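You operate a simulated robot arm through the tools that you are given. There is no shell and no other tool. Be economical: measure what you need, move in short steps, check, and stop when the job is done.

The job below is to be done with a simulated robot arm. You get a single attempt, and the scene is never put back.

## Task
Wind the blue shuttle full in the winder.
Fine: clamp it and shut the guard, then switch on and start; leave it in the winder and the switch on.

Only the result counts: the job must be done as asked and must still hold three seconds after the hand-in. Knocking over, shifting, dropping, spilling or breaking anything else fails it.

## Robot
A 6-joint arm with a two-finger parallel gripper on a trunk, on a base that drives. Base frame: it is fixed to the floor where the robot stands at the start and does not move with it; the origin is under the middle of the robot, x ahead of it, y to its left, z up; the surface under the hand at the start is at about z = 0.86. Lengths are in m, angles in degrees, forces in N, time in s.
With the tool pointing down near the work surface it reaches from about 0.24 to 0.66 m from the robot's upright axis, wherever it stands. Its first joint turns from -166.0 to 166.0 degrees. Places, roughly: black knob [0.4, 0.4, 0.9]; blue knob [0.4, 0.3, 0.9]; clear guard [0.6, 0.3, 1]; green button [0.4, 0.1, 0.9]; orange knob [0.4, -0.5, 0.9]; red jaw [0.6, -0.9, 0.9]; red knob [0.5, 0.6, 0.9]; red switch [0.4, 0.1, 0.9]; shuttle holder of the winder [0.6, 0.1, 0.9]; white lever [0.5, -1, 0.9]; yellow lever [0.4, 0.2, 0.9]. Payload 1.57 kg.
Tool frame: the origin (TCP) lies between the finger pads and is the grasp point; the fingertips stand 0.03 m ahead of it; z points along the fingers, y is the line along which they close. The gripper opens to 0.11 m. The fingers are 0.024 m wide and 0.012 m thick; the gripper's body (0.048 by 0.112 m) begins 0.078 m behind the TCP.
Orientation is told as [roll, pitch, yaw] about the base's x, y, z axes, in that order, counted from this pose: with the fingers straight down and closing along the base's y, the tool's x points along the base's -x, its y along +y and its z along -z.

## Interface
- The arm moves only by the tool move_arm. Its argument "rows" is one flat list of numbers, 7 for each row, row after row: the finger opening in m, from 0 to 0.11, then the shift along the tool's x, y, z in units of 20 mm (1.0 is 20 mm), then the turn, a rotation vector about the tool's x, y, z in units of 6 degrees (1.0 is 6 degrees). In form: [grip, tx, ty, tz, wx, wy, wz, grip, tx, ty, tz, wx, wy, wz, ...]. A call has 1 to 12 rows; each row shifts and turns the commanded pose from where the row before left it, along the tool's axes as they then stand. A call with a number of a shift or a turn outside -1 to 1 is refused whole. Rows are played at 5 a second. More than 0.05 m and 8.6 degrees between two rows, or a gripper value outside its range, and nothing of the call is played. A pose out of reach is approached as far as the arm can. The call stops where the force on the tool passes 90 N (or 10 N more than at its start, if that is more) or the arm is blocked; 0.2 s more then pass. Each finger travels about 0.108 m/s and halts on what it meets, pressing with about 23 N; the grip force reading is that of the motor and also rises with nothing between the fingers. The clock runs only during rows and for 0.2 s after the last one: add rows that do not move to give the fingers time. It gives the time, the measured TCP pose, the force on the tool (base axes), the opening and the grip force at its end, in the units of the frame above (readings bear some noise), with the torque about the TCP (base axes, N m) and any sound that the robot's microphone picked up.
- Cameras (640 x 400 px; columns grow to the right, rows downward): "scene" is now at [0.0459, 0.1132, 1.7199]; the picture's right is [-0.38, -0.92, 0.00], its down [-0.78, 0.32, -0.53] and it looks along [0.49, -0.20, -0.85] (base axes); focal length 265 px, centre (320, 200). "wrist" rides on the gripper at [0.07, 0.016, -0.141] in the tool frame; the picture's right is [-0.23, 0.97, 0.00], its down [-0.86, -0.20, -0.48] and it looks along [-0.47, -0.11, 0.88] (tool axes); focal length 222 px, centre (320, 200). There is no depth. A picture from a camera that has moved, and an enlarged one, comes with that camera's place and axes in the base frame and with its lens.
- capture(camera): a new picture of that camera. No time passes.
- slide_trunk(by): slides the trunk up (or, below 0, down) by that many m; the arm and the scene camera ride with it, the base frame stays. It gives what a move gives, with no picture.
- base_move(legs): drives the robot by 1 to 6 legs, each [ahead, left, turn to the left] in m, m and degrees, along the robot's own axes; the way and the turn of a leg run together, so that a leg with both is an arc; at most 1.5 m and 180 degrees a leg. The arm and the cameras ride along, it lands a little off, and it stops where it bumps. It gives what a move gives.
- turn_head(pan, tilt): turns the head with the scene camera to pan (to the left, within 120 degrees either way) and tilt (down, from -29 to 69), counted from straight ahead of the robot. It gives what a move gives.
- inspect(camera, box): a new picture of the part [left, top, right, bottom] of that camera's present view, enlarged. No time passes.
- close_job(): hands the job in; it is judged then, once.

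Work in short steps. Places have to be worked out from the pictures, the camera data and where the tool is seen: move nearer, look again, correct. Check each grasp and each placing, and mend what went wrong. You have 120 turns and 98 pictures in all, those below and enlarged ones among them. Open the gripper and draw the arm clear of the work before you hand the job in, unless the task says otherwise; then end with one line.

The tools are called after "Request:" as name(argument=value, ...) on one line, values as JSON. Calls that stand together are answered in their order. move_arm: Moves the arm, as the interface text tells. Its arguments: {"type":"object","properties":{"rows":{"type":"array"}},"required":["rows"]} The other tools are called the same way: slide_trunk (by) slides the trunk up or down; base_move (legs) drives the base; turn_head (pan, tilt) turns the head that bears the scene camera; capture (camera) takes a picture; inspect (camera, box) takes an enlarged picture of a part of a camera's view; close_job () hands the job in.

At the start:

```text
time: 0.0
tool_pos: [0.4671, 0.0032, 1.2084]
orientation: [0.1, -0.1, 0.0]
contact_force: [0.2, 0.7, 0.3]
wrist_torque: [-0.02, -0.01, 0.0]
grip_width: 0.11
grasp_force: 0.0
trunk travel left (down, up): [-0.325, 0.265]
robot x, y, heading: [-0.0021, -0.0012, -0.0]
head pan, tilt: [-22.5, 57.8]
```

scene: 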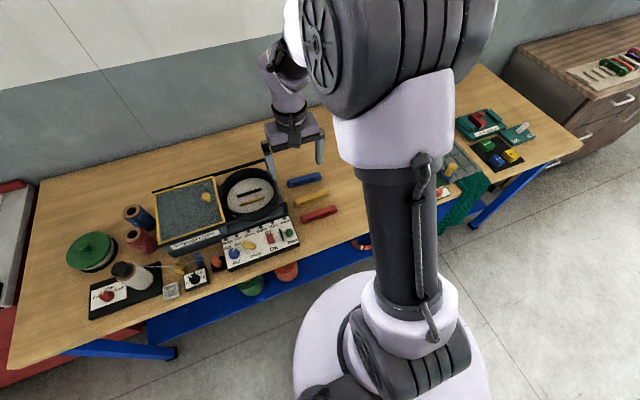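
wrist: 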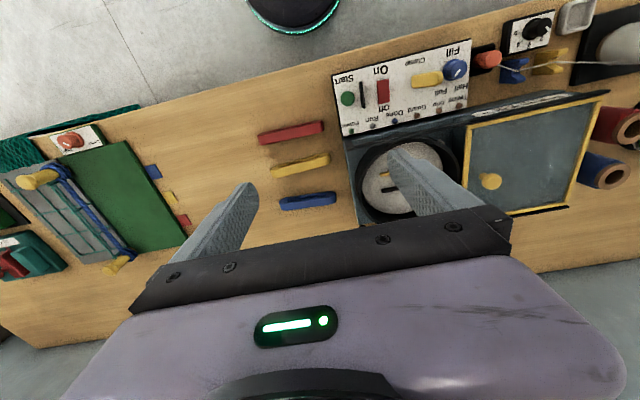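

The winder with panel is at front-left; the blue shuttle lies beside it. I enlarge both views.

Request:
inspect(camera="wrist", box=[320, 30, 480, 150])

Request:
inspect(camera="scene", box=[140, 160, 350, 290])

Request:
inspect(camera="wrist", box=[240, 100, 480, 240])

```text
3.33 times, centred on (400, 90) of wrist
camera zoom: at [0.3978, 0.0202, 1.3512], right [0.23, 0.97, 0.0], down [0.86, -0.2, 0.48], along [0.47, -0.11, -0.88], focal length 740 px, centre (53, 567)
```

zoom: 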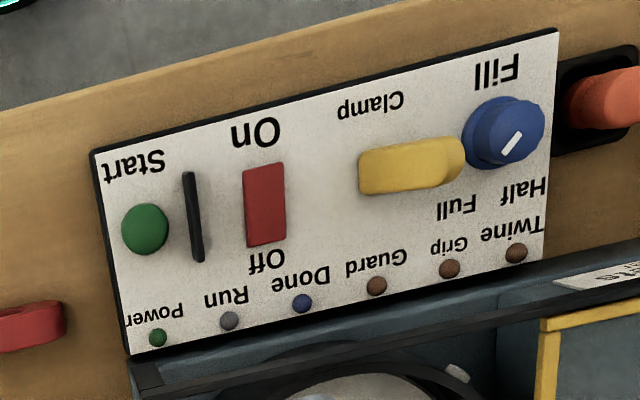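

```text
3.05 times, centred on (245, 225) of scene
camera zoom: at [0.0459, 0.1132, 1.7199], right [-0.38, -0.92, 0.0], down [-0.78, 0.32, -0.53], along [0.49, -0.2, -0.85], focal length 808 px, centre (549, 124)
```

zoom: 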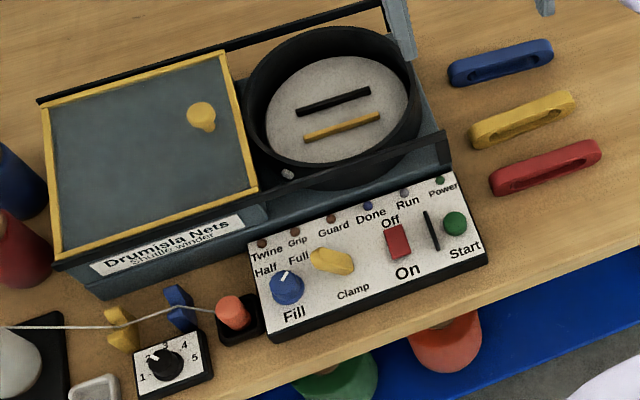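

```text
2.67 times, centred on (360, 170) of wrist
camera zoom: at [0.3978, 0.0202, 1.3512], right [0.23, 0.97, 0.0], down [0.86, -0.2, 0.48], along [0.47, -0.11, -0.88], focal length 592 px, centre (213, 280)
```

zoom: 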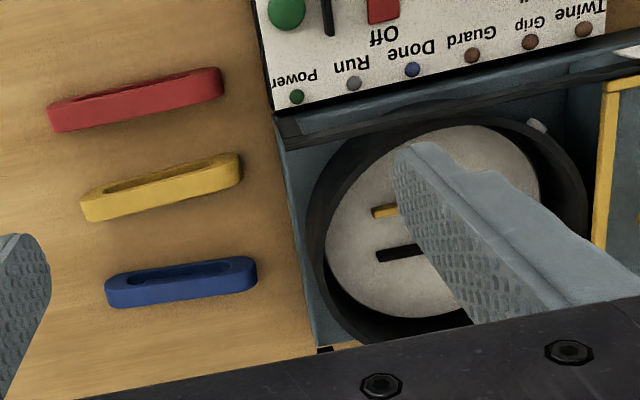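

I turn the head towards the winder for a straight view.

Request:
turn_head(pan=15, tilt=60)

Request:
capture(camera="scene")

```text
time: 1.0
tool_pos: [0.4678, 0.0027, 1.2095]
orientation: [0.1, 0.1, 0.0]
contact_force: [0.2, 0.0, 0.1]
wrist_torque: [-0.04, 0.02, -0.01]
grip_width: 0.1099
grasp_force: 0.1
trunk travel left (down, up): [-0.325, 0.265]
robot x, y, heading: [-0.0003, -0.0001, -0.1]
head pan, tilt: [15.0, 60.0]
```

```text
92 pictures are left
camera scene: at [0.0464, 0.1569, 1.7172], right [0.26, -0.97, 0.0], down [-0.84, -0.22, -0.5], along [0.48, 0.13, -0.87], focal length 265 px, centre (320, 200)
```

scene: 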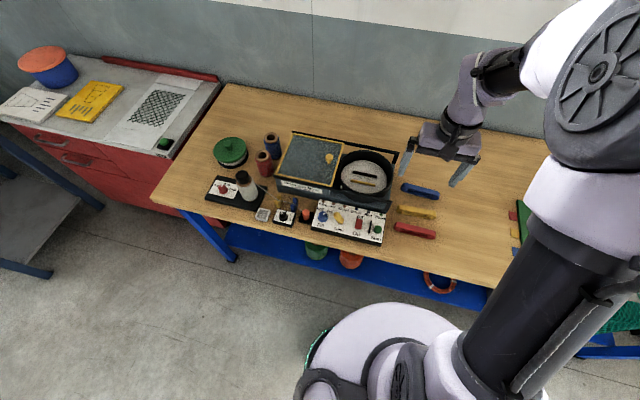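

Request:
inspect(camera="scene", box=[260, 125, 400, 255])

Request:
inspect(camera="scene", box=[195, 165, 325, 245])

Request:
inspect(camera="scene", box=[300, 140, 450, 245])

```text
3.08 times, centred on (330, 190) of scene
camera zoom: at [0.0464, 0.1569, 1.7172], right [0.26, -0.97, 0.0], down [-0.84, -0.22, -0.5], along [0.48, 0.13, -0.87], focal length 816 px, centre (289, 231)
```

zoom: 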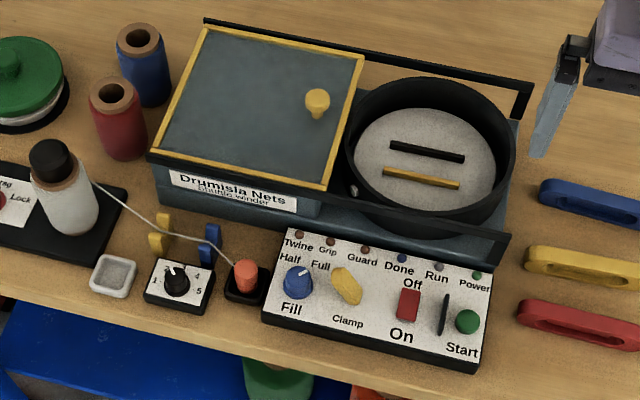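

```text
4.92 times, centred on (260, 205) of scene
camera zoom: at [0.0464, 0.1569, 1.7172], right [0.26, -0.97, 0.0], down [-0.84, -0.22, -0.5], along [0.48, 0.13, -0.87], focal length 1305 px, centre (615, 175)
```

zoom: 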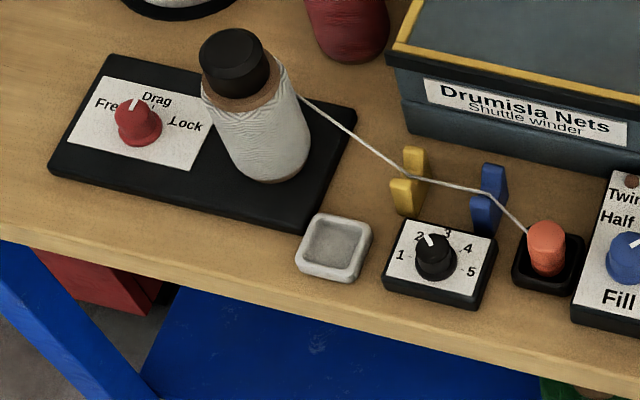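

```text
3.81 times, centred on (375, 192) of scene
camera zoom: at [0.0464, 0.1569, 1.7172], right [0.26, -0.97, 0.0], down [-0.84, -0.22, -0.5], along [0.48, 0.13, -0.87], focal length 1010 px, centre (110, 229)
```

zoom: 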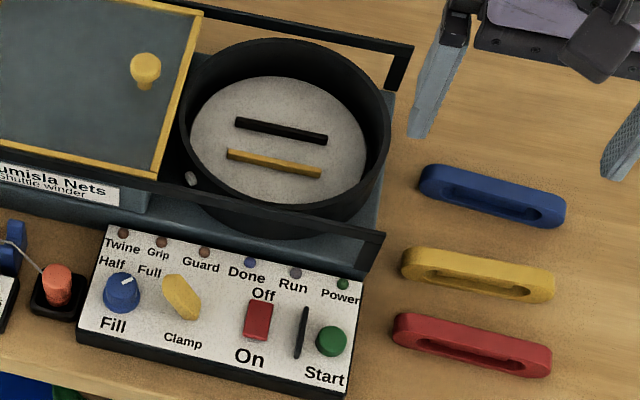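

I'd like more reach margin: the shuttle is about 0.64 ahead, so I drive a little ahead and left.

Request:
base_move(legs=[[0.05, 0.07, 0]])

Request:
turn_head(pan=0, tilt=55)

Request:
capture(camera="scene")

Request:
capture(camera="wrist")

```text
time: 2.1
tool_pos: [0.5185, 0.0745, 1.2083]
orientation: [0.0, 0.0, 0.0]
contact_force: [1.2, -0.2, 0.1]
wrist_torque: [-0.04, 0.01, -0.02]
grip_width: 0.1099
grasp_force: 0.1
trunk travel left (down, up): [-0.325, 0.265]
robot x, y, heading: [0.0497, 0.0689, -0.0]
head pan, tilt: [15.0, 60.0]
```

```text
time: 2.9
tool_pos: [0.5179, 0.072, 1.2084]
orientation: [0.0, 0.0, 0.0]
contact_force: [0.0, -0.2, 0.2]
wrist_torque: [-0.02, -0.01, 0.03]
grip_width: 0.1098
grasp_force: 0.0
trunk travel left (down, up): [-0.325, 0.265]
robot x, y, heading: [0.0484, 0.0705, -0.1]
head pan, tilt: [0.0, 55.0]
```

```text
88 pictures are left
camera scene: at [0.1047, 0.2088, 1.7233], right [0.0, -1.0, 0.0], down [-0.82, 0.0, -0.57], along [0.57, 0.0, -0.82], focal length 265 px, centre (320, 200)
```

scene: 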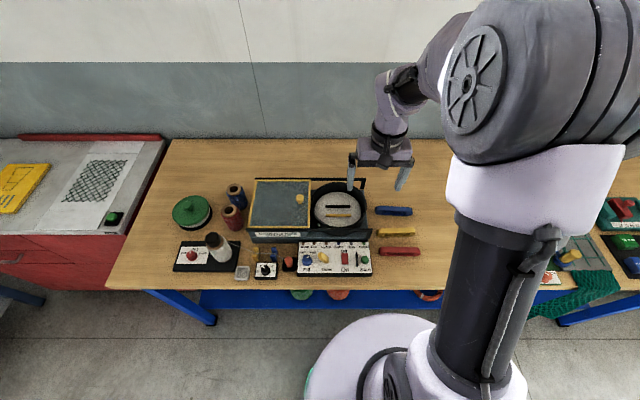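

```text
87 pictures are left
camera wrist: at [0.4486, 0.0895, 1.3513], right [0.23, 0.97, 0.0], down [0.86, -0.2, 0.48], along [0.47, -0.11, -0.88], focal length 222 px, centre (320, 200)
```

wrist: 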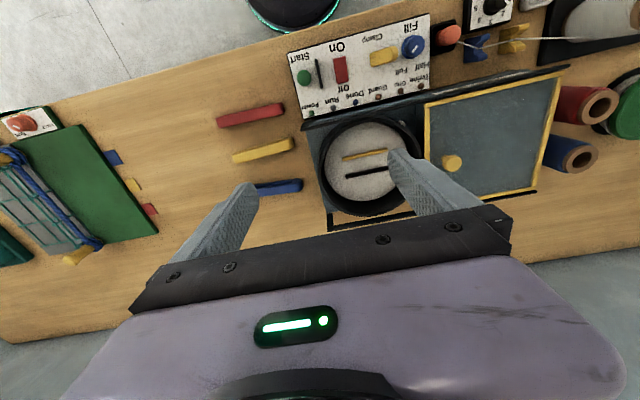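

Enlarged views appear to be rendered sharply; I inspect the knobs, lamps and holder.

Request:
inspect(camera="scene", box=[296, 238, 376, 280])

Request:
inspect(camera="scene", box=[170, 230, 300, 290])

Request:
inspect(camera="scene", box=[290, 170, 420, 250])

Request:
inspect(camera="wrist", box=[210, 100, 430, 220])

```text
8.00 times, centred on (336, 259) of scene
camera zoom: at [0.1047, 0.2088, 1.7233], right [0.0, -1.0, 0.0], down [-0.82, 0.0, -0.57], along [0.57, 0.0, -0.82], focal length 2120 px, centre (192, -272)
```

zoom: 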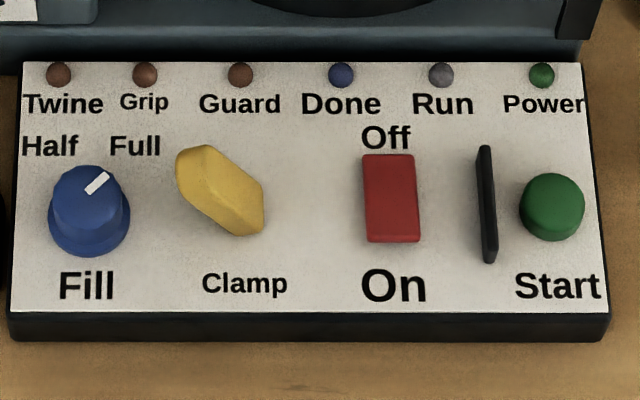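

```text
4.92 times, centred on (235, 260) of scene
camera zoom: at [0.1047, 0.2088, 1.7233], right [0.0, -1.0, 0.0], down [-0.82, 0.0, -0.57], along [0.57, 0.0, -0.82], focal length 1305 px, centre (738, -95)
```

zoom: 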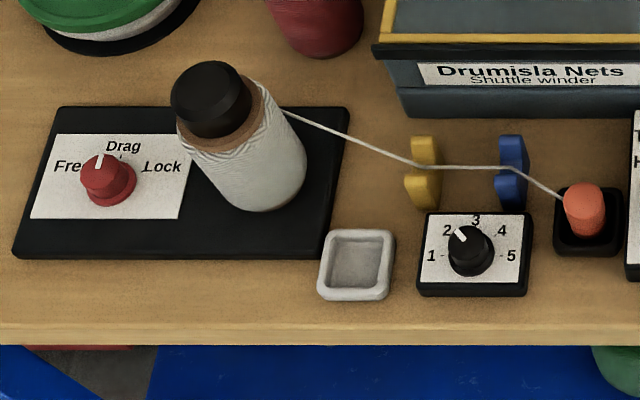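

```text
4.92 times, centred on (355, 210) of scene
camera zoom: at [0.1047, 0.2088, 1.7233], right [0.0, -1.0, 0.0], down [-0.82, 0.0, -0.57], along [0.57, 0.0, -0.82], focal length 1305 px, centre (148, 151)
```

zoom: 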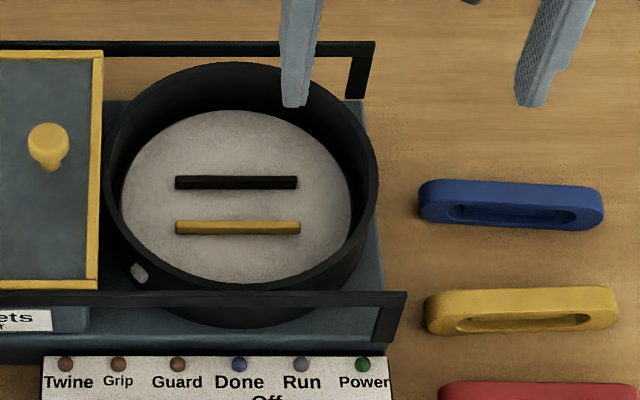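

```text
2.91 times, centred on (320, 160) of wrist
camera zoom: at [0.4486, 0.0895, 1.3513], right [0.23, 0.97, 0.0], down [0.86, -0.2, 0.48], along [0.47, -0.11, -0.88], focal length 646 px, centre (320, 316)
```

zoom: 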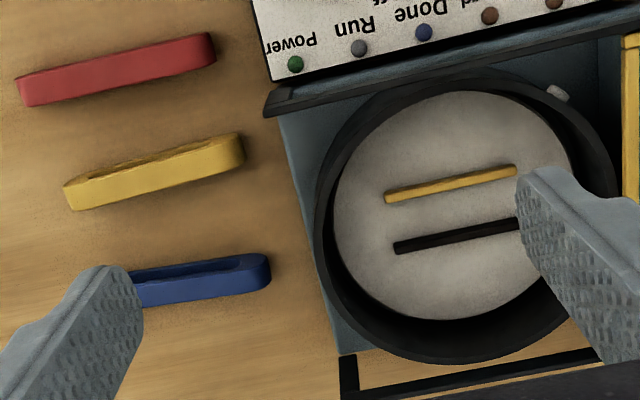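

Fill already points to Full. I check the drag and tension knobs closely, and look for any instruction sheets at the left.

Request:
inspect(camera="scene", box=[172, 238, 212, 272])

Request:
inspect(camera="scene", box=[235, 245, 300, 285])

Request:
turn_head(pan=45, tilt=45)

Request:
capture(camera="scene")

```text
11.76 times, centred on (192, 255) of scene
camera zoom: at [0.1047, 0.2088, 1.7233], right [0.0, -1.0, 0.0], down [-0.82, 0.0, -0.57], along [0.57, 0.0, -0.82], focal length 3118 px, centre (1826, -447)
```

zoom: 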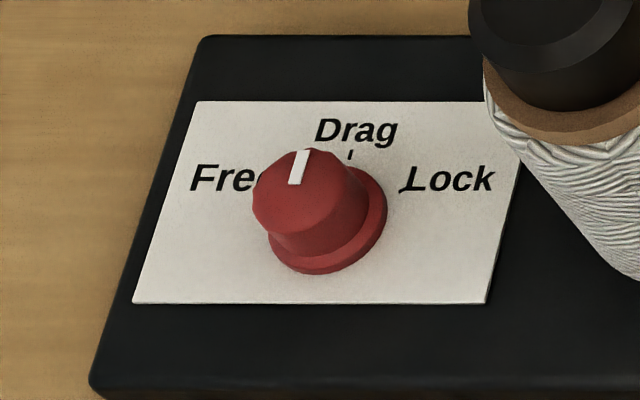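

```text
9.85 times, centred on (268, 265) of scene
camera zoom: at [0.1047, 0.2088, 1.7233], right [0.0, -1.0, 0.0], down [-0.82, 0.0, -0.57], along [0.57, 0.0, -0.82], focal length 2610 px, centre (837, -440)
```

zoom: 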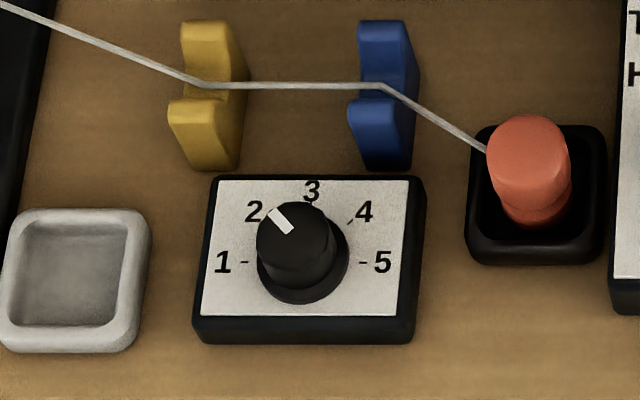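

```text
time: 4.0
tool_pos: [0.5187, 0.0729, 1.2087]
orientation: [0.0, 0.0, 0.1]
contact_force: [0.1, 0.1, -0.8]
wrist_torque: [-0.01, -0.04, 0.0]
grip_width: 0.1101
grasp_force: 0.0
trunk travel left (down, up): [-0.325, 0.265]
robot x, y, heading: [0.0495, 0.0663, -0.2]
head pan, tilt: [45.0, 45.0]
```

```text
80 pictures are left
camera scene: at [0.0902, 0.2663, 1.7367], right [0.71, -0.71, 0.0], down [-0.5, -0.5, -0.71], along [0.5, 0.5, -0.71], focal length 265 px, centre (320, 200)
```

scene: 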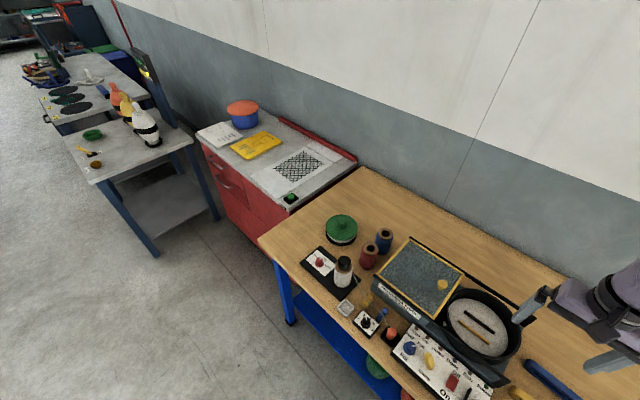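

The drag knob stands on Drag, tension on 2. I look at the sheets in case they say anything.

Request:
inspect(camera="scene", box=[190, 115, 330, 205])

Request:
inspect(camera="scene", box=[295, 225, 415, 345])

```text
4.44 times, centred on (260, 160) of scene
camera zoom: at [0.0902, 0.2663, 1.7367], right [0.71, -0.71, 0.0], down [-0.5, -0.5, -0.71], along [0.5, 0.5, -0.71], focal length 1178 px, centre (587, 378)
```

zoom: 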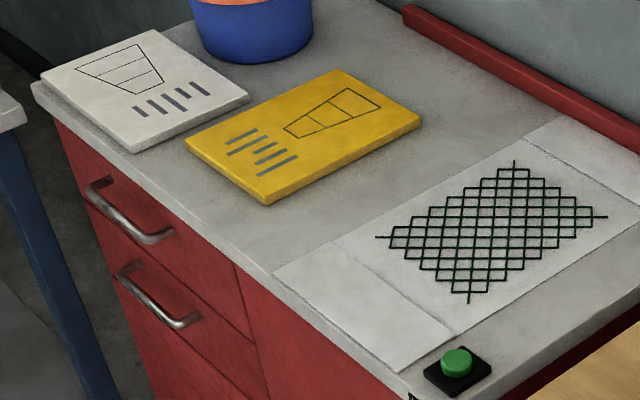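

```text
3.33 times, centred on (355, 285) of scene
camera zoom: at [0.0902, 0.2663, 1.7367], right [0.71, -0.71, 0.0], down [-0.5, -0.5, -0.71], along [0.5, 0.5, -0.71], focal length 884 px, centre (203, -83)
```

zoom: 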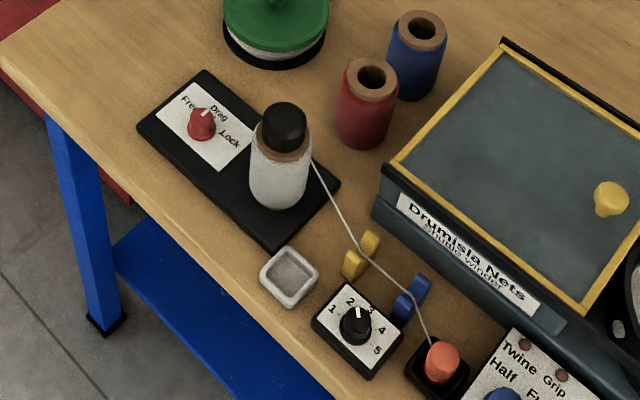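

The sheets are just décor; the fill is Full and twine threaded, so I proceed. The shuttle lies along y near (0.647,-0.069); I turn the gripper 90° so the fingers close along x.

Request:
move_arm(rows=[0.11, 0, 0, 0, 0, 0, -1, 0.11, 0, 0, 0, 0, 0, -1, 0.11, 0, 0, 0, 0, 0, -1, 0.11, 0, 0, 0, 0, 0, -1, 0.11, 0, 0, 0, 0, 0, -1, 0.11, 0, 0, 0, 0, 0, -1, 0.11, 0, 0, 0, 0, 0, -1, 0.11, 0, 0, 0, 0, 0, -1, 0.11, 0, 0, 0, 0, 0, -1, 0.11, 0, 0, 0, 0, 0, -1, 0.11, 0, 0, 0, 0, 0, -1, 0.11, 0, 0, 0, 0, 0, -1])

Request:
move_arm(rows=[0.11, 0, 0, 0, 0, 0, -1, 0.11, 0, 0, 0, 0, 0, -1, 0.11, 0, 0, 0, 0, 0, -1])

Request:
capture(camera="wrist")

```text
time: 6.6
tool_pos: [0.5181, 0.073, 1.2096]
orientation: [-0.1, 0.0, 72.2]
contact_force: [0.0, -0.3, 0.5]
wrist_torque: [0.01, -0.01, 0.0]
grip_width: 0.1101
grasp_force: 0.1
trunk travel left (down, up): [-0.325, 0.265]
robot x, y, heading: [0.0521, 0.0704, 0.2]
head pan, tilt: [45.0, 45.0]
```

```text
time: 7.4
tool_pos: [0.5186, 0.0733, 1.2083]
orientation: [0.1, 0.0, 90.1]
contact_force: [0.4, 0.5, 0.3]
wrist_torque: [0.0, 0.04, -0.01]
grip_width: 0.1101
grasp_force: 0.0
trunk travel left (down, up): [-0.325, 0.265]
robot x, y, heading: [0.0496, 0.0671, -0.0]
head pan, tilt: [45.0, 45.0]
```

```text
77 pictures are left
camera wrist: at [0.5023, 0.0036, 1.3515], right [-0.97, 0.22, 0.0], down [0.2, 0.86, 0.48], along [0.11, 0.47, -0.88], focal length 222 px, centre (320, 200)
```

wrist: 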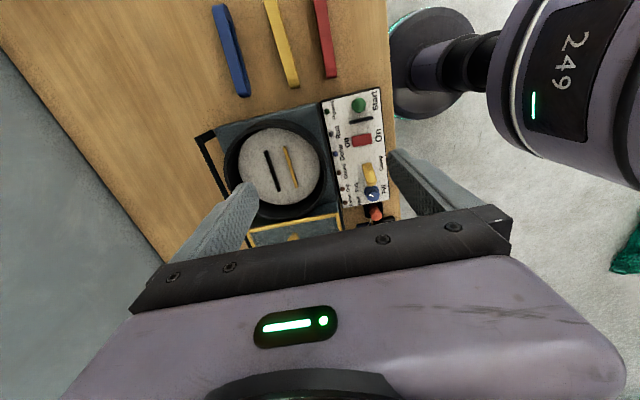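

Now tool x = base −y and tool y = base −x. I move over the shuttle, descending to z≈1.05, narrowing to 0.08.

Request:
move_arm(rows=[0.11, 0.888, -0.806, 0.95, 0, 0, 0, 0.11, 0.888, -0.806, 0.95, 0, 0, 0, 0.11, 0.888, -0.806, 0.95, 0, 0, 0, 0.11, 0.888, -0.806, 0.95, 0, 0, 0, 0.11, 0.888, -0.806, 0.95, 0, 0, 0, 0.11, 0.888, -0.806, 0.95, 0, 0, 0, 0.08, 0.888, -0.806, 0.95, 0, 0, 0, 0.08, 0.888, -0.806, 0.95, 0, 0, 0])

Request:
capture(camera="wrist")

Request:
turn_head(pan=0, tilt=55)

Request:
capture(camera="scene")

```text
time: 9.2
tool_pos: [0.6488, -0.0685, 1.0542]
orientation: [0.1, -0.1, 90.1]
contact_force: [-0.5, 0.3, -0.7]
wrist_torque: [-0.02, 0.03, 0.0]
grip_width: 0.08
grasp_force: 0.1
trunk travel left (down, up): [-0.325, 0.265]
robot x, y, heading: [0.0522, 0.0685, -0.2]
head pan, tilt: [45.0, 45.0]
```

```text
76 pictures are left
camera wrist: at [0.6337, -0.1382, 1.1972], right [-0.97, 0.23, 0.0], down [0.2, 0.86, 0.48], along [0.11, 0.47, -0.88], focal length 222 px, centre (320, 200)
```

wrist: 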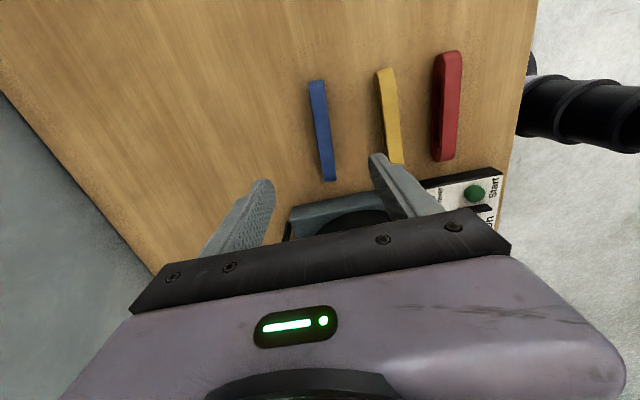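

```text
time: 10.3
tool_pos: [0.648, -0.0691, 1.0555]
orientation: [0.1, 0.0, 90.0]
contact_force: [0.3, 0.0, -0.4]
wrist_torque: [0.02, 0.0, 0.0]
grip_width: 0.0803
grasp_force: 0.0
trunk travel left (down, up): [-0.325, 0.265]
robot x, y, heading: [0.0472, 0.0699, 0.1]
head pan, tilt: [0.0, 55.0]
```

```text
75 pictures are left
camera scene: at [0.1049, 0.2089, 1.7233], right [0.0, -1.0, 0.0], down [-0.82, 0.0, -0.57], along [0.57, 0.0, -0.82], focal length 265 px, centre (320, 200)
```

scene: 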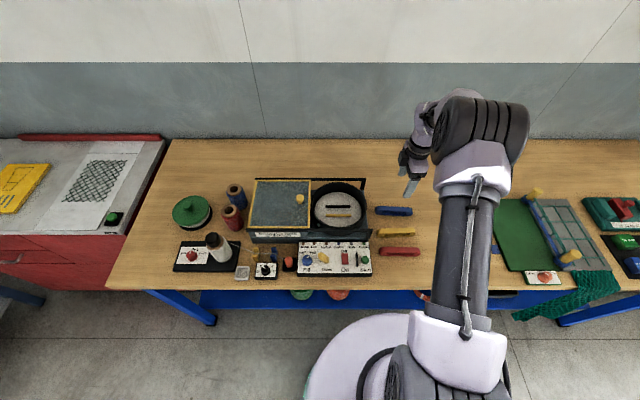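

Request:
inspect(camera="wrist", box=[250, 60, 410, 200])

```text
2.86 times, centred on (330, 130) of wrist
camera zoom: at [0.6326, -0.1376, 1.1978], right [-0.97, 0.23, 0.0], down [0.2, 0.86, 0.48], along [0.11, 0.47, -0.88], focal length 635 px, centre (291, 400)
```

zoom: 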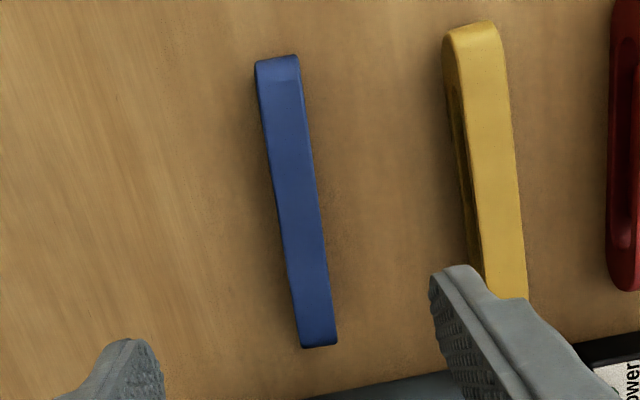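

The shuttle actually stands on edge (≈0.019 thick, ≈0.035 tall), turned ~4° at centre (0.643,-0.070). I align and come down to just above it.

Request:
move_arm(rows=[0.06, 0, 0.25, 0.9, 0, 0, 0.6, 0.06, 0, 0, 0.9, 0, 0, 0, 0.06, 0, 0, 0.9, 0, 0, 0, 0.06, 0, 0, 0.9, 0, 0, 0, 0.06, 0, 0, 0.9, 0, 0, 0])

Request:
capture(camera="wrist")

Request:
inspect(camera="scene", box=[355, 160, 455, 230])

```text
time: 11.5
tool_pos: [0.644, -0.0696, 0.9668]
orientation: [0.0, 0.0, 86.4]
contact_force: [0.6, 0.2, -0.1]
wrist_torque: [0.02, -0.04, 0.01]
grip_width: 0.0599
grasp_force: 0.0
trunk travel left (down, up): [-0.325, 0.265]
robot x, y, heading: [0.0533, 0.0693, 0.3]
head pan, tilt: [0.0, 55.0]
```

```text
73 pictures are left
camera wrist: at [0.6226, -0.1376, 1.1091], right [-0.96, 0.29, 0.0], down [0.25, 0.84, 0.48], along [0.14, 0.46, -0.88], focal length 222 px, centre (320, 200)
```

wrist: 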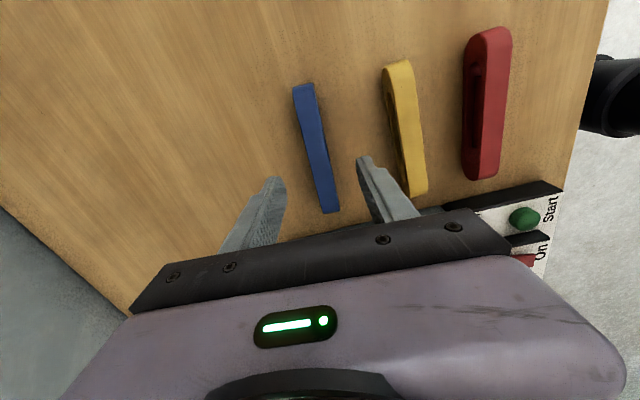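

```text
5.71 times, centred on (405, 195) of scene
camera zoom: at [0.1052, 0.2088, 1.7233], right [0.0, -1.0, 0.0], down [-0.82, 0.0, -0.57], along [0.57, 0.0, -0.82], focal length 1514 px, centre (-166, 229)
```

zoom: 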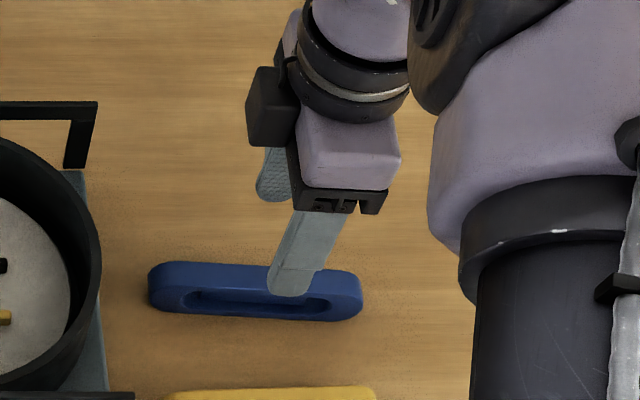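

Geometry agrees (shuttle top ≈0.895). I lower so the tips reach z≈0.876 and close.

Request:
move_arm(rows=[0.06, 0, 0, 0.8, 0, 0, 0, 0.06, 0, 0, 0.8, 0, 0, 0, 0.06, 0, 0, 0.8, 0, 0, 0, 0.06, 0, 0, 0.65, 0, 0, 0, 0.03, 0, 0, 0, 0, 0, 0, 0.0, 0, 0, 0, 0, 0, 0, 0.0, 0, 0, 0, 0, 0, 0, 0.0, 0, 0, 0, 0, 0, 0])

Request:
inspect(camera="scene", box=[355, 160, 455, 230])

```text
time: 13.3
tool_pos: [0.6433, -0.0691, 0.9067]
orientation: [0.1, 0.0, 86.4]
contact_force: [-0.7, 0.3, -0.7]
wrist_torque: [-0.01, 0.01, -0.01]
grip_width: 0.0187
grasp_force: 22.7
trunk travel left (down, up): [-0.325, 0.265]
robot x, y, heading: [0.0511, 0.0692, -0.2]
head pan, tilt: [0.0, 55.0]
```

```text
5.71 times, centred on (405, 195) of scene
camera zoom: at [0.1049, 0.2089, 1.7233], right [0.0, -1.0, 0.0], down [-0.82, 0.0, -0.57], along [0.57, 0.0, -0.82], focal length 1514 px, centre (-166, 229)
```

zoom: 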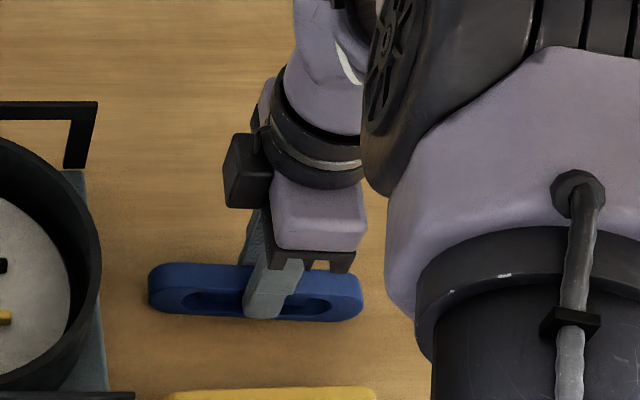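

Gripped (0.0187). Lift clear and rotate straight to 90°.

Request:
move_arm(rows=[0.0, 0, 0, -0.5, 0, 0, 0, 0.0, 0, 0, -1, 0, 0, 0, 0.0, 0, 0, -1, 0, 0, 0, 0.0, 0, 0, -1, 0, 0, 0, 0.0, 0, 0, -1, 0, 0, 0, 0.0, 0, 0, -1, 0, 0, 0, 0.0, 0, 0, -1, 0, 0, 0, 0.0, 0, 0, -1, 0, 0, 0, 0.0, 0, 0, -1, 0, 0, 0, 0.0, 0, 0, -1, 0, 0, -0.6])

Request:
capture(camera="wrist")

Request:
inspect(camera="scene", box=[300, 170, 380, 250])

```text
time: 15.5
tool_pos: [0.6418, -0.0681, 1.0957]
orientation: [0.0, 0.0, 90.1]
contact_force: [0.2, -0.4, -0.5]
wrist_torque: [0.0, -0.02, 0.01]
grip_width: 0.0191
grasp_force: 22.6
trunk travel left (down, up): [-0.325, 0.265]
robot x, y, heading: [0.0513, 0.0692, 0.0]
head pan, tilt: [0.0, 55.0]
```

```text
70 pictures are left
camera wrist: at [0.6249, -0.1373, 1.237], right [-0.97, 0.23, 0.0], down [0.2, 0.86, 0.48], along [0.11, 0.47, -0.88], focal length 222 px, centre (320, 200)
```

wrist: 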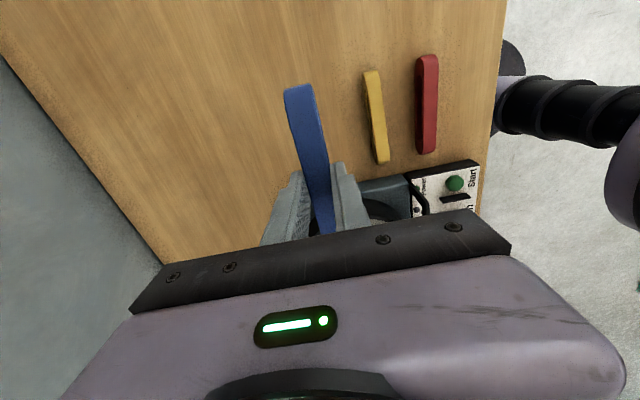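

```text
5.00 times, centred on (340, 210) of scene
camera zoom: at [0.1046, 0.209, 1.7233], right [0.0, -1.0, 0.0], down [-0.82, 0.0, -0.57], along [0.57, 0.0, -0.82], focal length 1325 px, centre (220, 150)
```

zoom: 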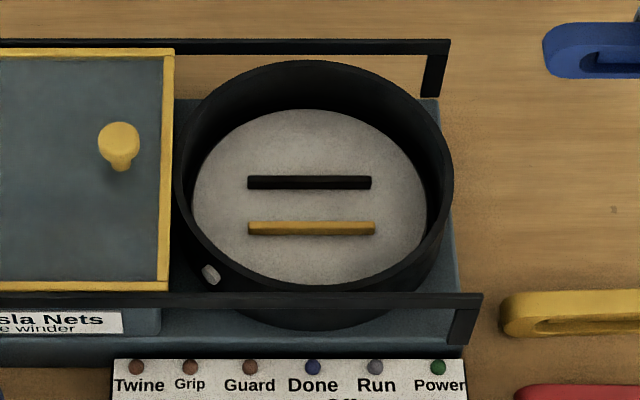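

Shuttle held level. Slot between bars is about x 0.603–0.635, centre y≈0.1445. I carry it above there.

Request:
move_arm(rows=[0.0, -0.886, 0.095, 0, 0, 0, 0, 0.0, -0.886, 0.095, 0, 0, 0, 0, 0.0, -0.886, 0.095, 0, 0, 0, 0, 0.0, -0.886, 0.095, 0, 0, 0, 0, 0.0, -0.886, 0.095, 0, 0, 0, 0, 0.0, -0.886, 0.095, 0, 0, 0, 0, 0.0, -0.886, 0.095, 0, 0, 0, 0, 0.0, -0.886, 0.095, 0, 0, 0, 0, 0.0, -0.886, 0.095, 0, 0, 0, 0, 0.0, -0.886, 0.095, 0, 0, 0, 0, 0.0, -0.886, 0.095, 0, 0, 0, 0, 0.0, -0.886, 0.095, 0, 0, 0, 0])

Request:
capture(camera="wrist")

Request:
inspect(camera="scene", box=[290, 160, 390, 250])

```text
time: 18.1
tool_pos: [0.6193, 0.1459, 1.0966]
orientation: [0.0, 0.0, 90.0]
contact_force: [-0.7, 0.0, -0.5]
wrist_torque: [-0.01, 0.0, 0.0]
grip_width: 0.0188
grasp_force: 22.9
trunk travel left (down, up): [-0.325, 0.265]
robot x, y, heading: [0.049, 0.0651, 0.2]
head pan, tilt: [0.0, 55.0]
```

```text
68 pictures are left
camera wrist: at [0.6022, 0.0766, 1.2384], right [-0.97, 0.23, 0.0], down [0.2, 0.86, 0.48], along [0.11, 0.47, -0.88], focal length 222 px, centre (320, 200)
```

wrist: 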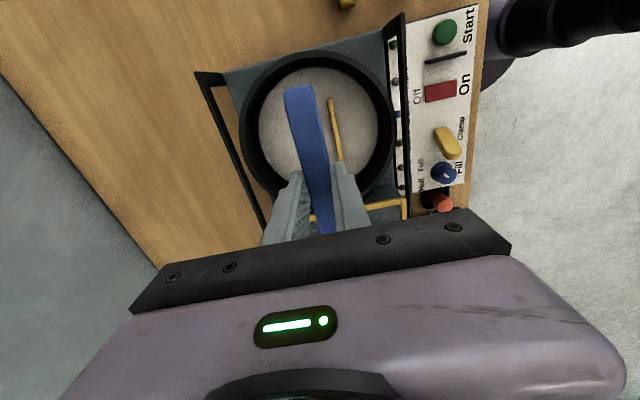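

```text
4.44 times, centred on (340, 205) of scene
camera zoom: at [0.1048, 0.2095, 1.7232], right [0.0, -1.0, 0.0], down [-0.82, 0.0, -0.57], along [0.57, 0.0, -0.82], focal length 1178 px, centre (231, 178)
```

zoom: 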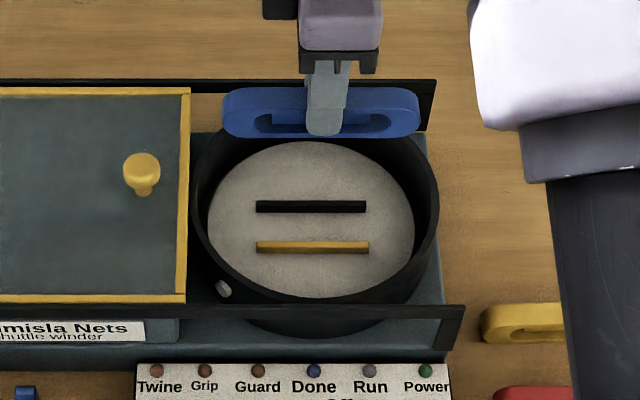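

Centred in y. Descend until the bottom is about 1–1.5 cm above the bars, then check.

Request:
move_arm(rows=[0.0, 0, 0, 0.95, 0, 0, 0, 0.0, 0, 0, 0.95, 0, 0, 0, 0.0, 0, 0, 0.95, 0, 0, 0, 0.0, 0, 0, 0.95, 0, 0, 0, 0.0, 0, 0, 0.95, 0, 0, 0, 0.0, 0, 0, 0.6, 0, 0, 0])

Request:
inspect(camera="wrist", box=[230, 20, 430, 220])

Request:
inspect(camera="scene", box=[300, 170, 380, 250])

```text
time: 19.5
tool_pos: [0.6196, 0.1438, 0.9875]
orientation: [0.0, 0.0, 90.0]
contact_force: [-0.5, -0.7, -0.3]
wrist_torque: [0.0, 0.0, 0.02]
grip_width: 0.0191
grasp_force: 23.3
trunk travel left (down, up): [-0.325, 0.265]
robot x, y, heading: [0.0537, 0.0645, -0.0]
head pan, tilt: [0.0, 55.0]
```

```text
2.00 times, centred on (330, 120) of wrist
camera zoom: at [0.6037, 0.0741, 1.13], right [-0.97, 0.23, 0.0], down [0.2, 0.86, 0.48], along [0.11, 0.47, -0.88], focal length 444 px, centre (300, 360)
```

zoom: 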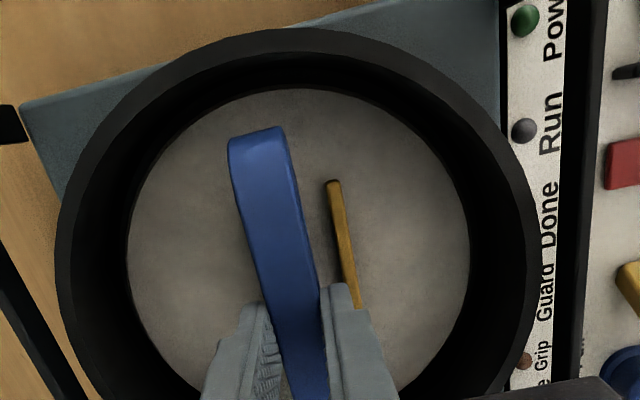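

```text
5.00 times, centred on (340, 210) of scene
camera zoom: at [0.1051, 0.209, 1.7233], right [0.0, -1.0, 0.0], down [-0.82, 0.0, -0.57], along [0.57, 0.0, -0.82], focal length 1325 px, centre (220, 150)
```

zoom: 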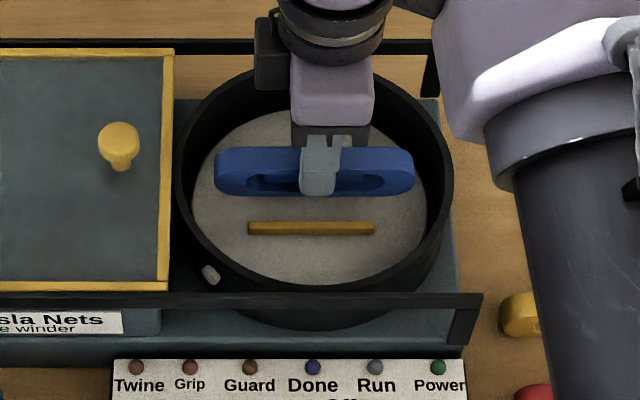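

Alignment looks good (shuttle ~0.610–0.629 in slot 0.603–0.635). Lower slowly, watching the force.

Request:
move_arm(rows=[0.0, 0, 0, 0.3, 0, 0, 0, 0.0, 0, 0, 0.3, 0, 0, 0, 0.0, 0, 0, 0.2, 0, 0, 0])

Request:
inspect(camera="scene", box=[310, 180, 370, 230])

```text
time: 20.3
tool_pos: [0.619, 0.143, 0.9713]
orientation: [0.0, 0.1, 90.1]
contact_force: [-0.3, 0.7, -0.6]
wrist_torque: [0.0, 0.04, 0.01]
grip_width: 0.019
grasp_force: 22.8
trunk travel left (down, up): [-0.325, 0.265]
robot x, y, heading: [0.0533, 0.0691, -0.1]
head pan, tilt: [0.0, 55.0]
```

```text
8.00 times, centred on (340, 205) of scene
camera zoom: at [0.1051, 0.2089, 1.7233], right [0.0, -1.0, 0.0], down [-0.82, 0.0, -0.57], along [0.57, 0.0, -0.82], focal length 2120 px, centre (160, 160)
```

zoom: 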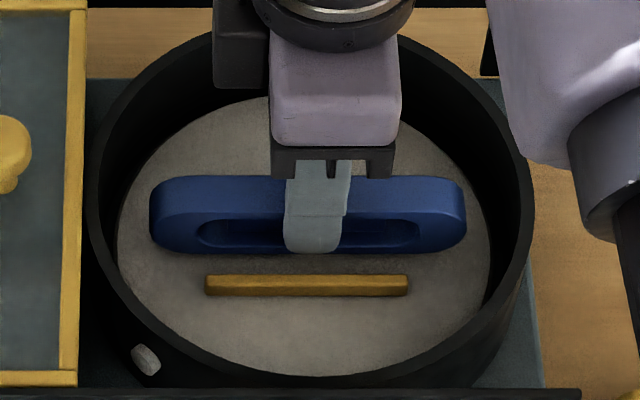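

Still clear; lower in 2–3 mm steps.

Request:
move_arm(rows=[0.0, 0, 0, 0.15, 0, 0, 0, 0.0, 0, 0, 0.1, 0, 0, 0])

Request:
move_arm(rows=[0.0, 0, 0, 0.1, 0, 0, 0])

Request:
move_arm(rows=[0.0, 0, 0, 0.1, 0, 0, 0])

```text
time: 20.9
tool_pos: [0.6202, 0.1434, 0.9687]
orientation: [0.0, 0.0, 90.0]
contact_force: [-0.6, 0.6, -1.5]
wrist_torque: [-0.03, -0.02, -0.01]
grip_width: 0.0187
grasp_force: 23.1
trunk travel left (down, up): [-0.325, 0.265]
robot x, y, heading: [0.0551, 0.07, 0.0]
head pan, tilt: [0.0, 55.0]
```

```text
time: 21.3
tool_pos: [0.6195, 0.1436, 0.9657]
orientation: [0.1, 0.0, 89.9]
contact_force: [0.3, -0.7, -0.4]
wrist_torque: [0.01, 0.04, 0.01]
grip_width: 0.0188
grasp_force: 23.2
trunk travel left (down, up): [-0.325, 0.265]
robot x, y, heading: [0.0514, 0.0685, 0.1]
head pan, tilt: [0.0, 55.0]
```

```text
time: 21.7
tool_pos: [0.6195, 0.1446, 0.9656]
orientation: [0.1, -0.1, 90.1]
contact_force: [0.1, -0.6, -0.3]
wrist_torque: [-0.01, -0.01, -0.03]
grip_width: 0.0188
grasp_force: 22.7
trunk travel left (down, up): [-0.325, 0.265]
robot x, y, heading: [0.0502, 0.0675, 0.2]
head pan, tilt: [0.0, 55.0]
```

Request:
move_arm(rows=[0.0, 0, 0, 0.1, 0, 0, 0, 0.0, 0, 0, 0.0, 0, 0, 0])

Request:
move_arm(rows=[0.0, 0, 0, 0.1, 0, 0, 0, 0.0, 0, 0, 0.0, 0, 0, 0])

Request:
inspect(camera="scene", box=[310, 180, 370, 230])

```text
time: 22.3
tool_pos: [0.6188, 0.1444, 0.964]
orientation: [-0.3, 0.0, 90.0]
contact_force: [1.8, 0.2, 17.2]
wrist_torque: [-0.03, -0.02, 0.01]
grip_width: 0.0188
grasp_force: 23.3
trunk travel left (down, up): [-0.325, 0.265]
robot x, y, heading: [0.0476, 0.0708, -0.1]
head pan, tilt: [0.0, 55.0]
```

```text
time: 22.9
tool_pos: [0.6185, 0.1441, 0.9613]
orientation: [-0.1, 0.0, 90.1]
contact_force: [2.9, 2.4, 17.4]
wrist_torque: [0.11, -0.12, -0.01]
grip_width: 0.0188
grasp_force: 22.8
trunk travel left (down, up): [-0.325, 0.265]
robot x, y, heading: [0.0504, 0.0711, 0.1]
head pan, tilt: [0.0, 55.0]
```

```text
8.00 times, centred on (340, 205) of scene
camera zoom: at [0.1036, 0.2091, 1.7234], right [0.0, -1.0, 0.0], down [-0.82, 0.0, -0.57], along [0.57, 0.0, -0.82], focal length 2120 px, centre (160, 160)
```

zoom: 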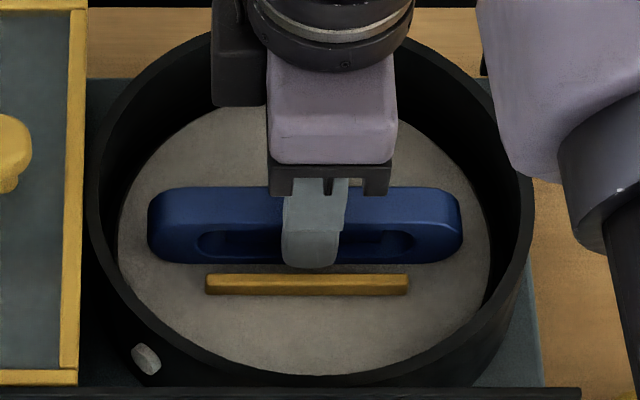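

Seated on the disk floor between the bars. Release gently and rise.

Request:
move_arm(rows=[0.0, 0, 0, -0.08, 0, 0, 0, 0.04, 0, 0, 0, 0, 0, 0, 0.05, 0, 0, 0, 0, 0, 0, 0.05, 0, 0, -0.5, 0, 0, 0, 0.05, 0, 0, -1, 0, 0, 0, 0.05, 0, 0, -1, 0, 0, 0, 0.05, 0, 0, -1, 0, 0, 0, 0.05, 0, 0, -1, 0, 0, 0, 0.05, 0, 0, -1, 0, 0, 0, 0.05, 0, 0, -1, 0, 0, 0])

Request:
inspect(camera="scene", box=[300, 170, 380, 250])

Request:
capture(camera="wrist")

```text
time: 25.1
tool_pos: [0.6176, 0.1413, 1.0912]
orientation: [0.0, 0.0, 90.0]
contact_force: [-0.8, -0.2, -0.2]
wrist_torque: [0.02, -0.01, 0.0]
grip_width: 0.05
grasp_force: 0.0
trunk travel left (down, up): [-0.325, 0.265]
robot x, y, heading: [0.05, 0.0687, -0.3]
head pan, tilt: [0.0, 55.0]
```

```text
5.00 times, centred on (340, 210) of scene
camera zoom: at [0.1043, 0.2087, 1.7233], right [0.0, -1.0, 0.0], down [-0.82, 0.0, -0.57], along [0.57, 0.0, -0.82], focal length 1325 px, centre (220, 150)
```

zoom: 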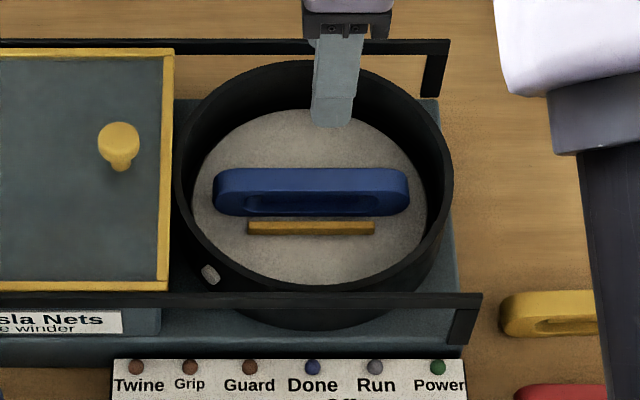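

```text
61 pictures are left
camera wrist: at [0.6021, 0.0723, 1.2338], right [-0.97, 0.23, 0.0], down [0.2, 0.86, 0.48], along [0.11, 0.47, -0.88], focal length 222 px, centre (320, 200)
```

wrist: 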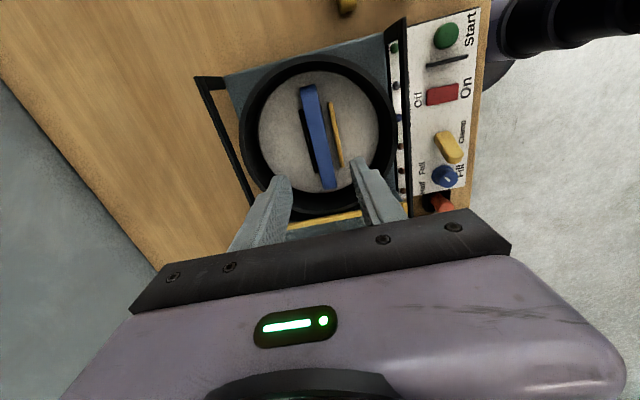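

Shuttle stands in the slot. Now study the clamp lever closely from both cameras.

Request:
inspect(camera="wrist", box=[415, 110, 485, 200])

Request:
inspect(camera="scene", box=[310, 245, 345, 275])

```text
4.44 times, centred on (450, 155) of wrist
camera zoom: at [0.6021, 0.0723, 1.2338], right [-0.97, 0.23, 0.0], down [0.2, 0.86, 0.48], along [0.11, 0.47, -0.88], focal length 987 px, centre (-258, 400)
```

zoom: 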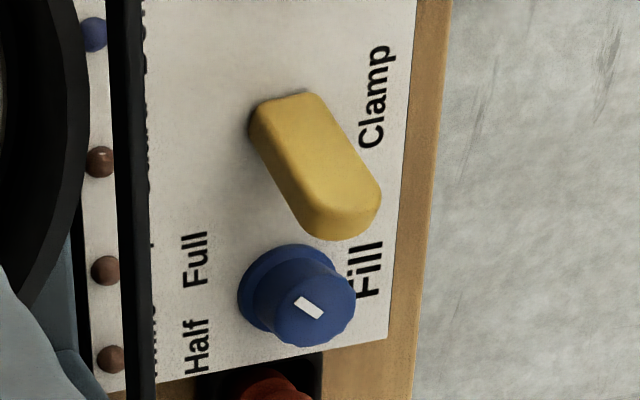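

```text
13.33 times, centred on (328, 260) of scene
camera zoom: at [0.1043, 0.2087, 1.7233], right [0.0, -1.0, 0.0], down [-0.82, 0.0, -0.57], along [0.57, 0.0, -0.82], focal length 3534 px, centre (220, -600)
```

zoom: 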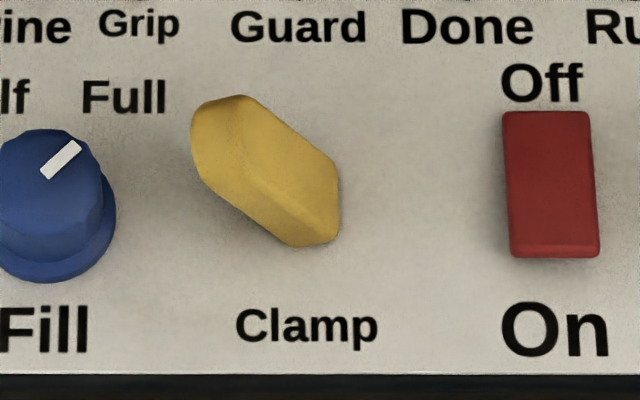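

The lever is a toggle leaning to +y (pivot ≈(0.442,0.187,0.884), tip ≈(0.444,0.2075,0.942)); Fill knob top is ≈0.917 at y 0.25. I close the fingers and go above the left of the lever.

Request:
move_arm(rows=[0.03, -0.5185, 0.873, 0.2, 0, 0, 0, 0.0, -0.5185, 0.873, 0.2, 0, 0, 0, 0.0, -0.5185, 0.873, 0.2, 0, 0, 0, 0.0, -0.5185, 0.873, 0.2, 0, 0, 0, 0.0, -0.5185, 0.873, 0.2, 0, 0, 0, 0.0, -0.5185, 0.873, 0.2, 0, 0, 0, 0.0, -0.5185, 0.873, 0.2, 0, 0, 0, 0.0, -0.5185, 0.873, 0.2, 0, 0, 0, 0.0, -0.5185, 0.873, 0.2, 0, 0, 0, 0.0, -0.5185, 0.873, 0.2, 0, 0, 0])

Request:
inspect(camera="wrist", box=[220, 20, 420, 220])

Request:
inspect(camera="scene", box=[290, 200, 380, 285])

```text
time: 27.3
tool_pos: [0.4405, 0.2477, 1.0513]
orientation: [0.0, 0.0, 90.1]
contact_force: [-0.5, 0.6, -0.1]
wrist_torque: [-0.01, -0.01, 0.0]
grip_width: 0.0002
grasp_force: 21.1
trunk travel left (down, up): [-0.325, 0.265]
robot x, y, heading: [0.0523, 0.0678, -0.2]
head pan, tilt: [0.0, 55.0]
```

```text
2.00 times, centred on (320, 120) of wrist
camera zoom: at [0.4247, 0.1781, 1.1933], right [-0.97, 0.23, 0.0], down [0.2, 0.86, 0.48], along [0.11, 0.47, -0.88], focal length 444 px, centre (320, 360)
```

zoom: 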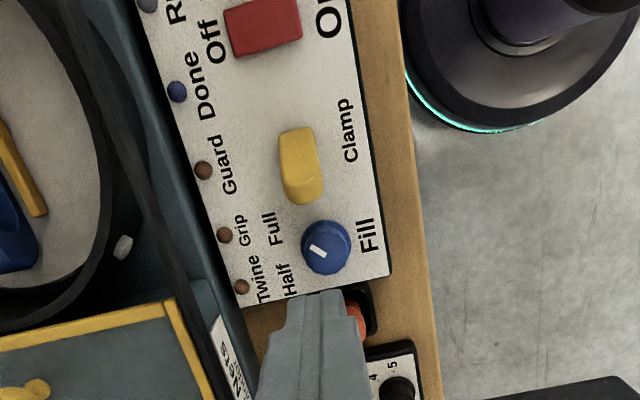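

```text
4.71 times, centred on (335, 242) of scene
camera zoom: at [0.1043, 0.2093, 1.7233], right [0.0, -1.0, 0.0], down [-0.82, 0.0, -0.57], along [0.57, 0.0, -0.82], focal length 1247 px, centre (249, 0)
```

zoom: 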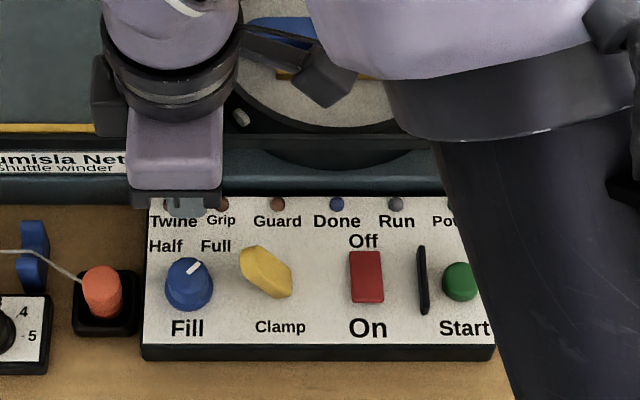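

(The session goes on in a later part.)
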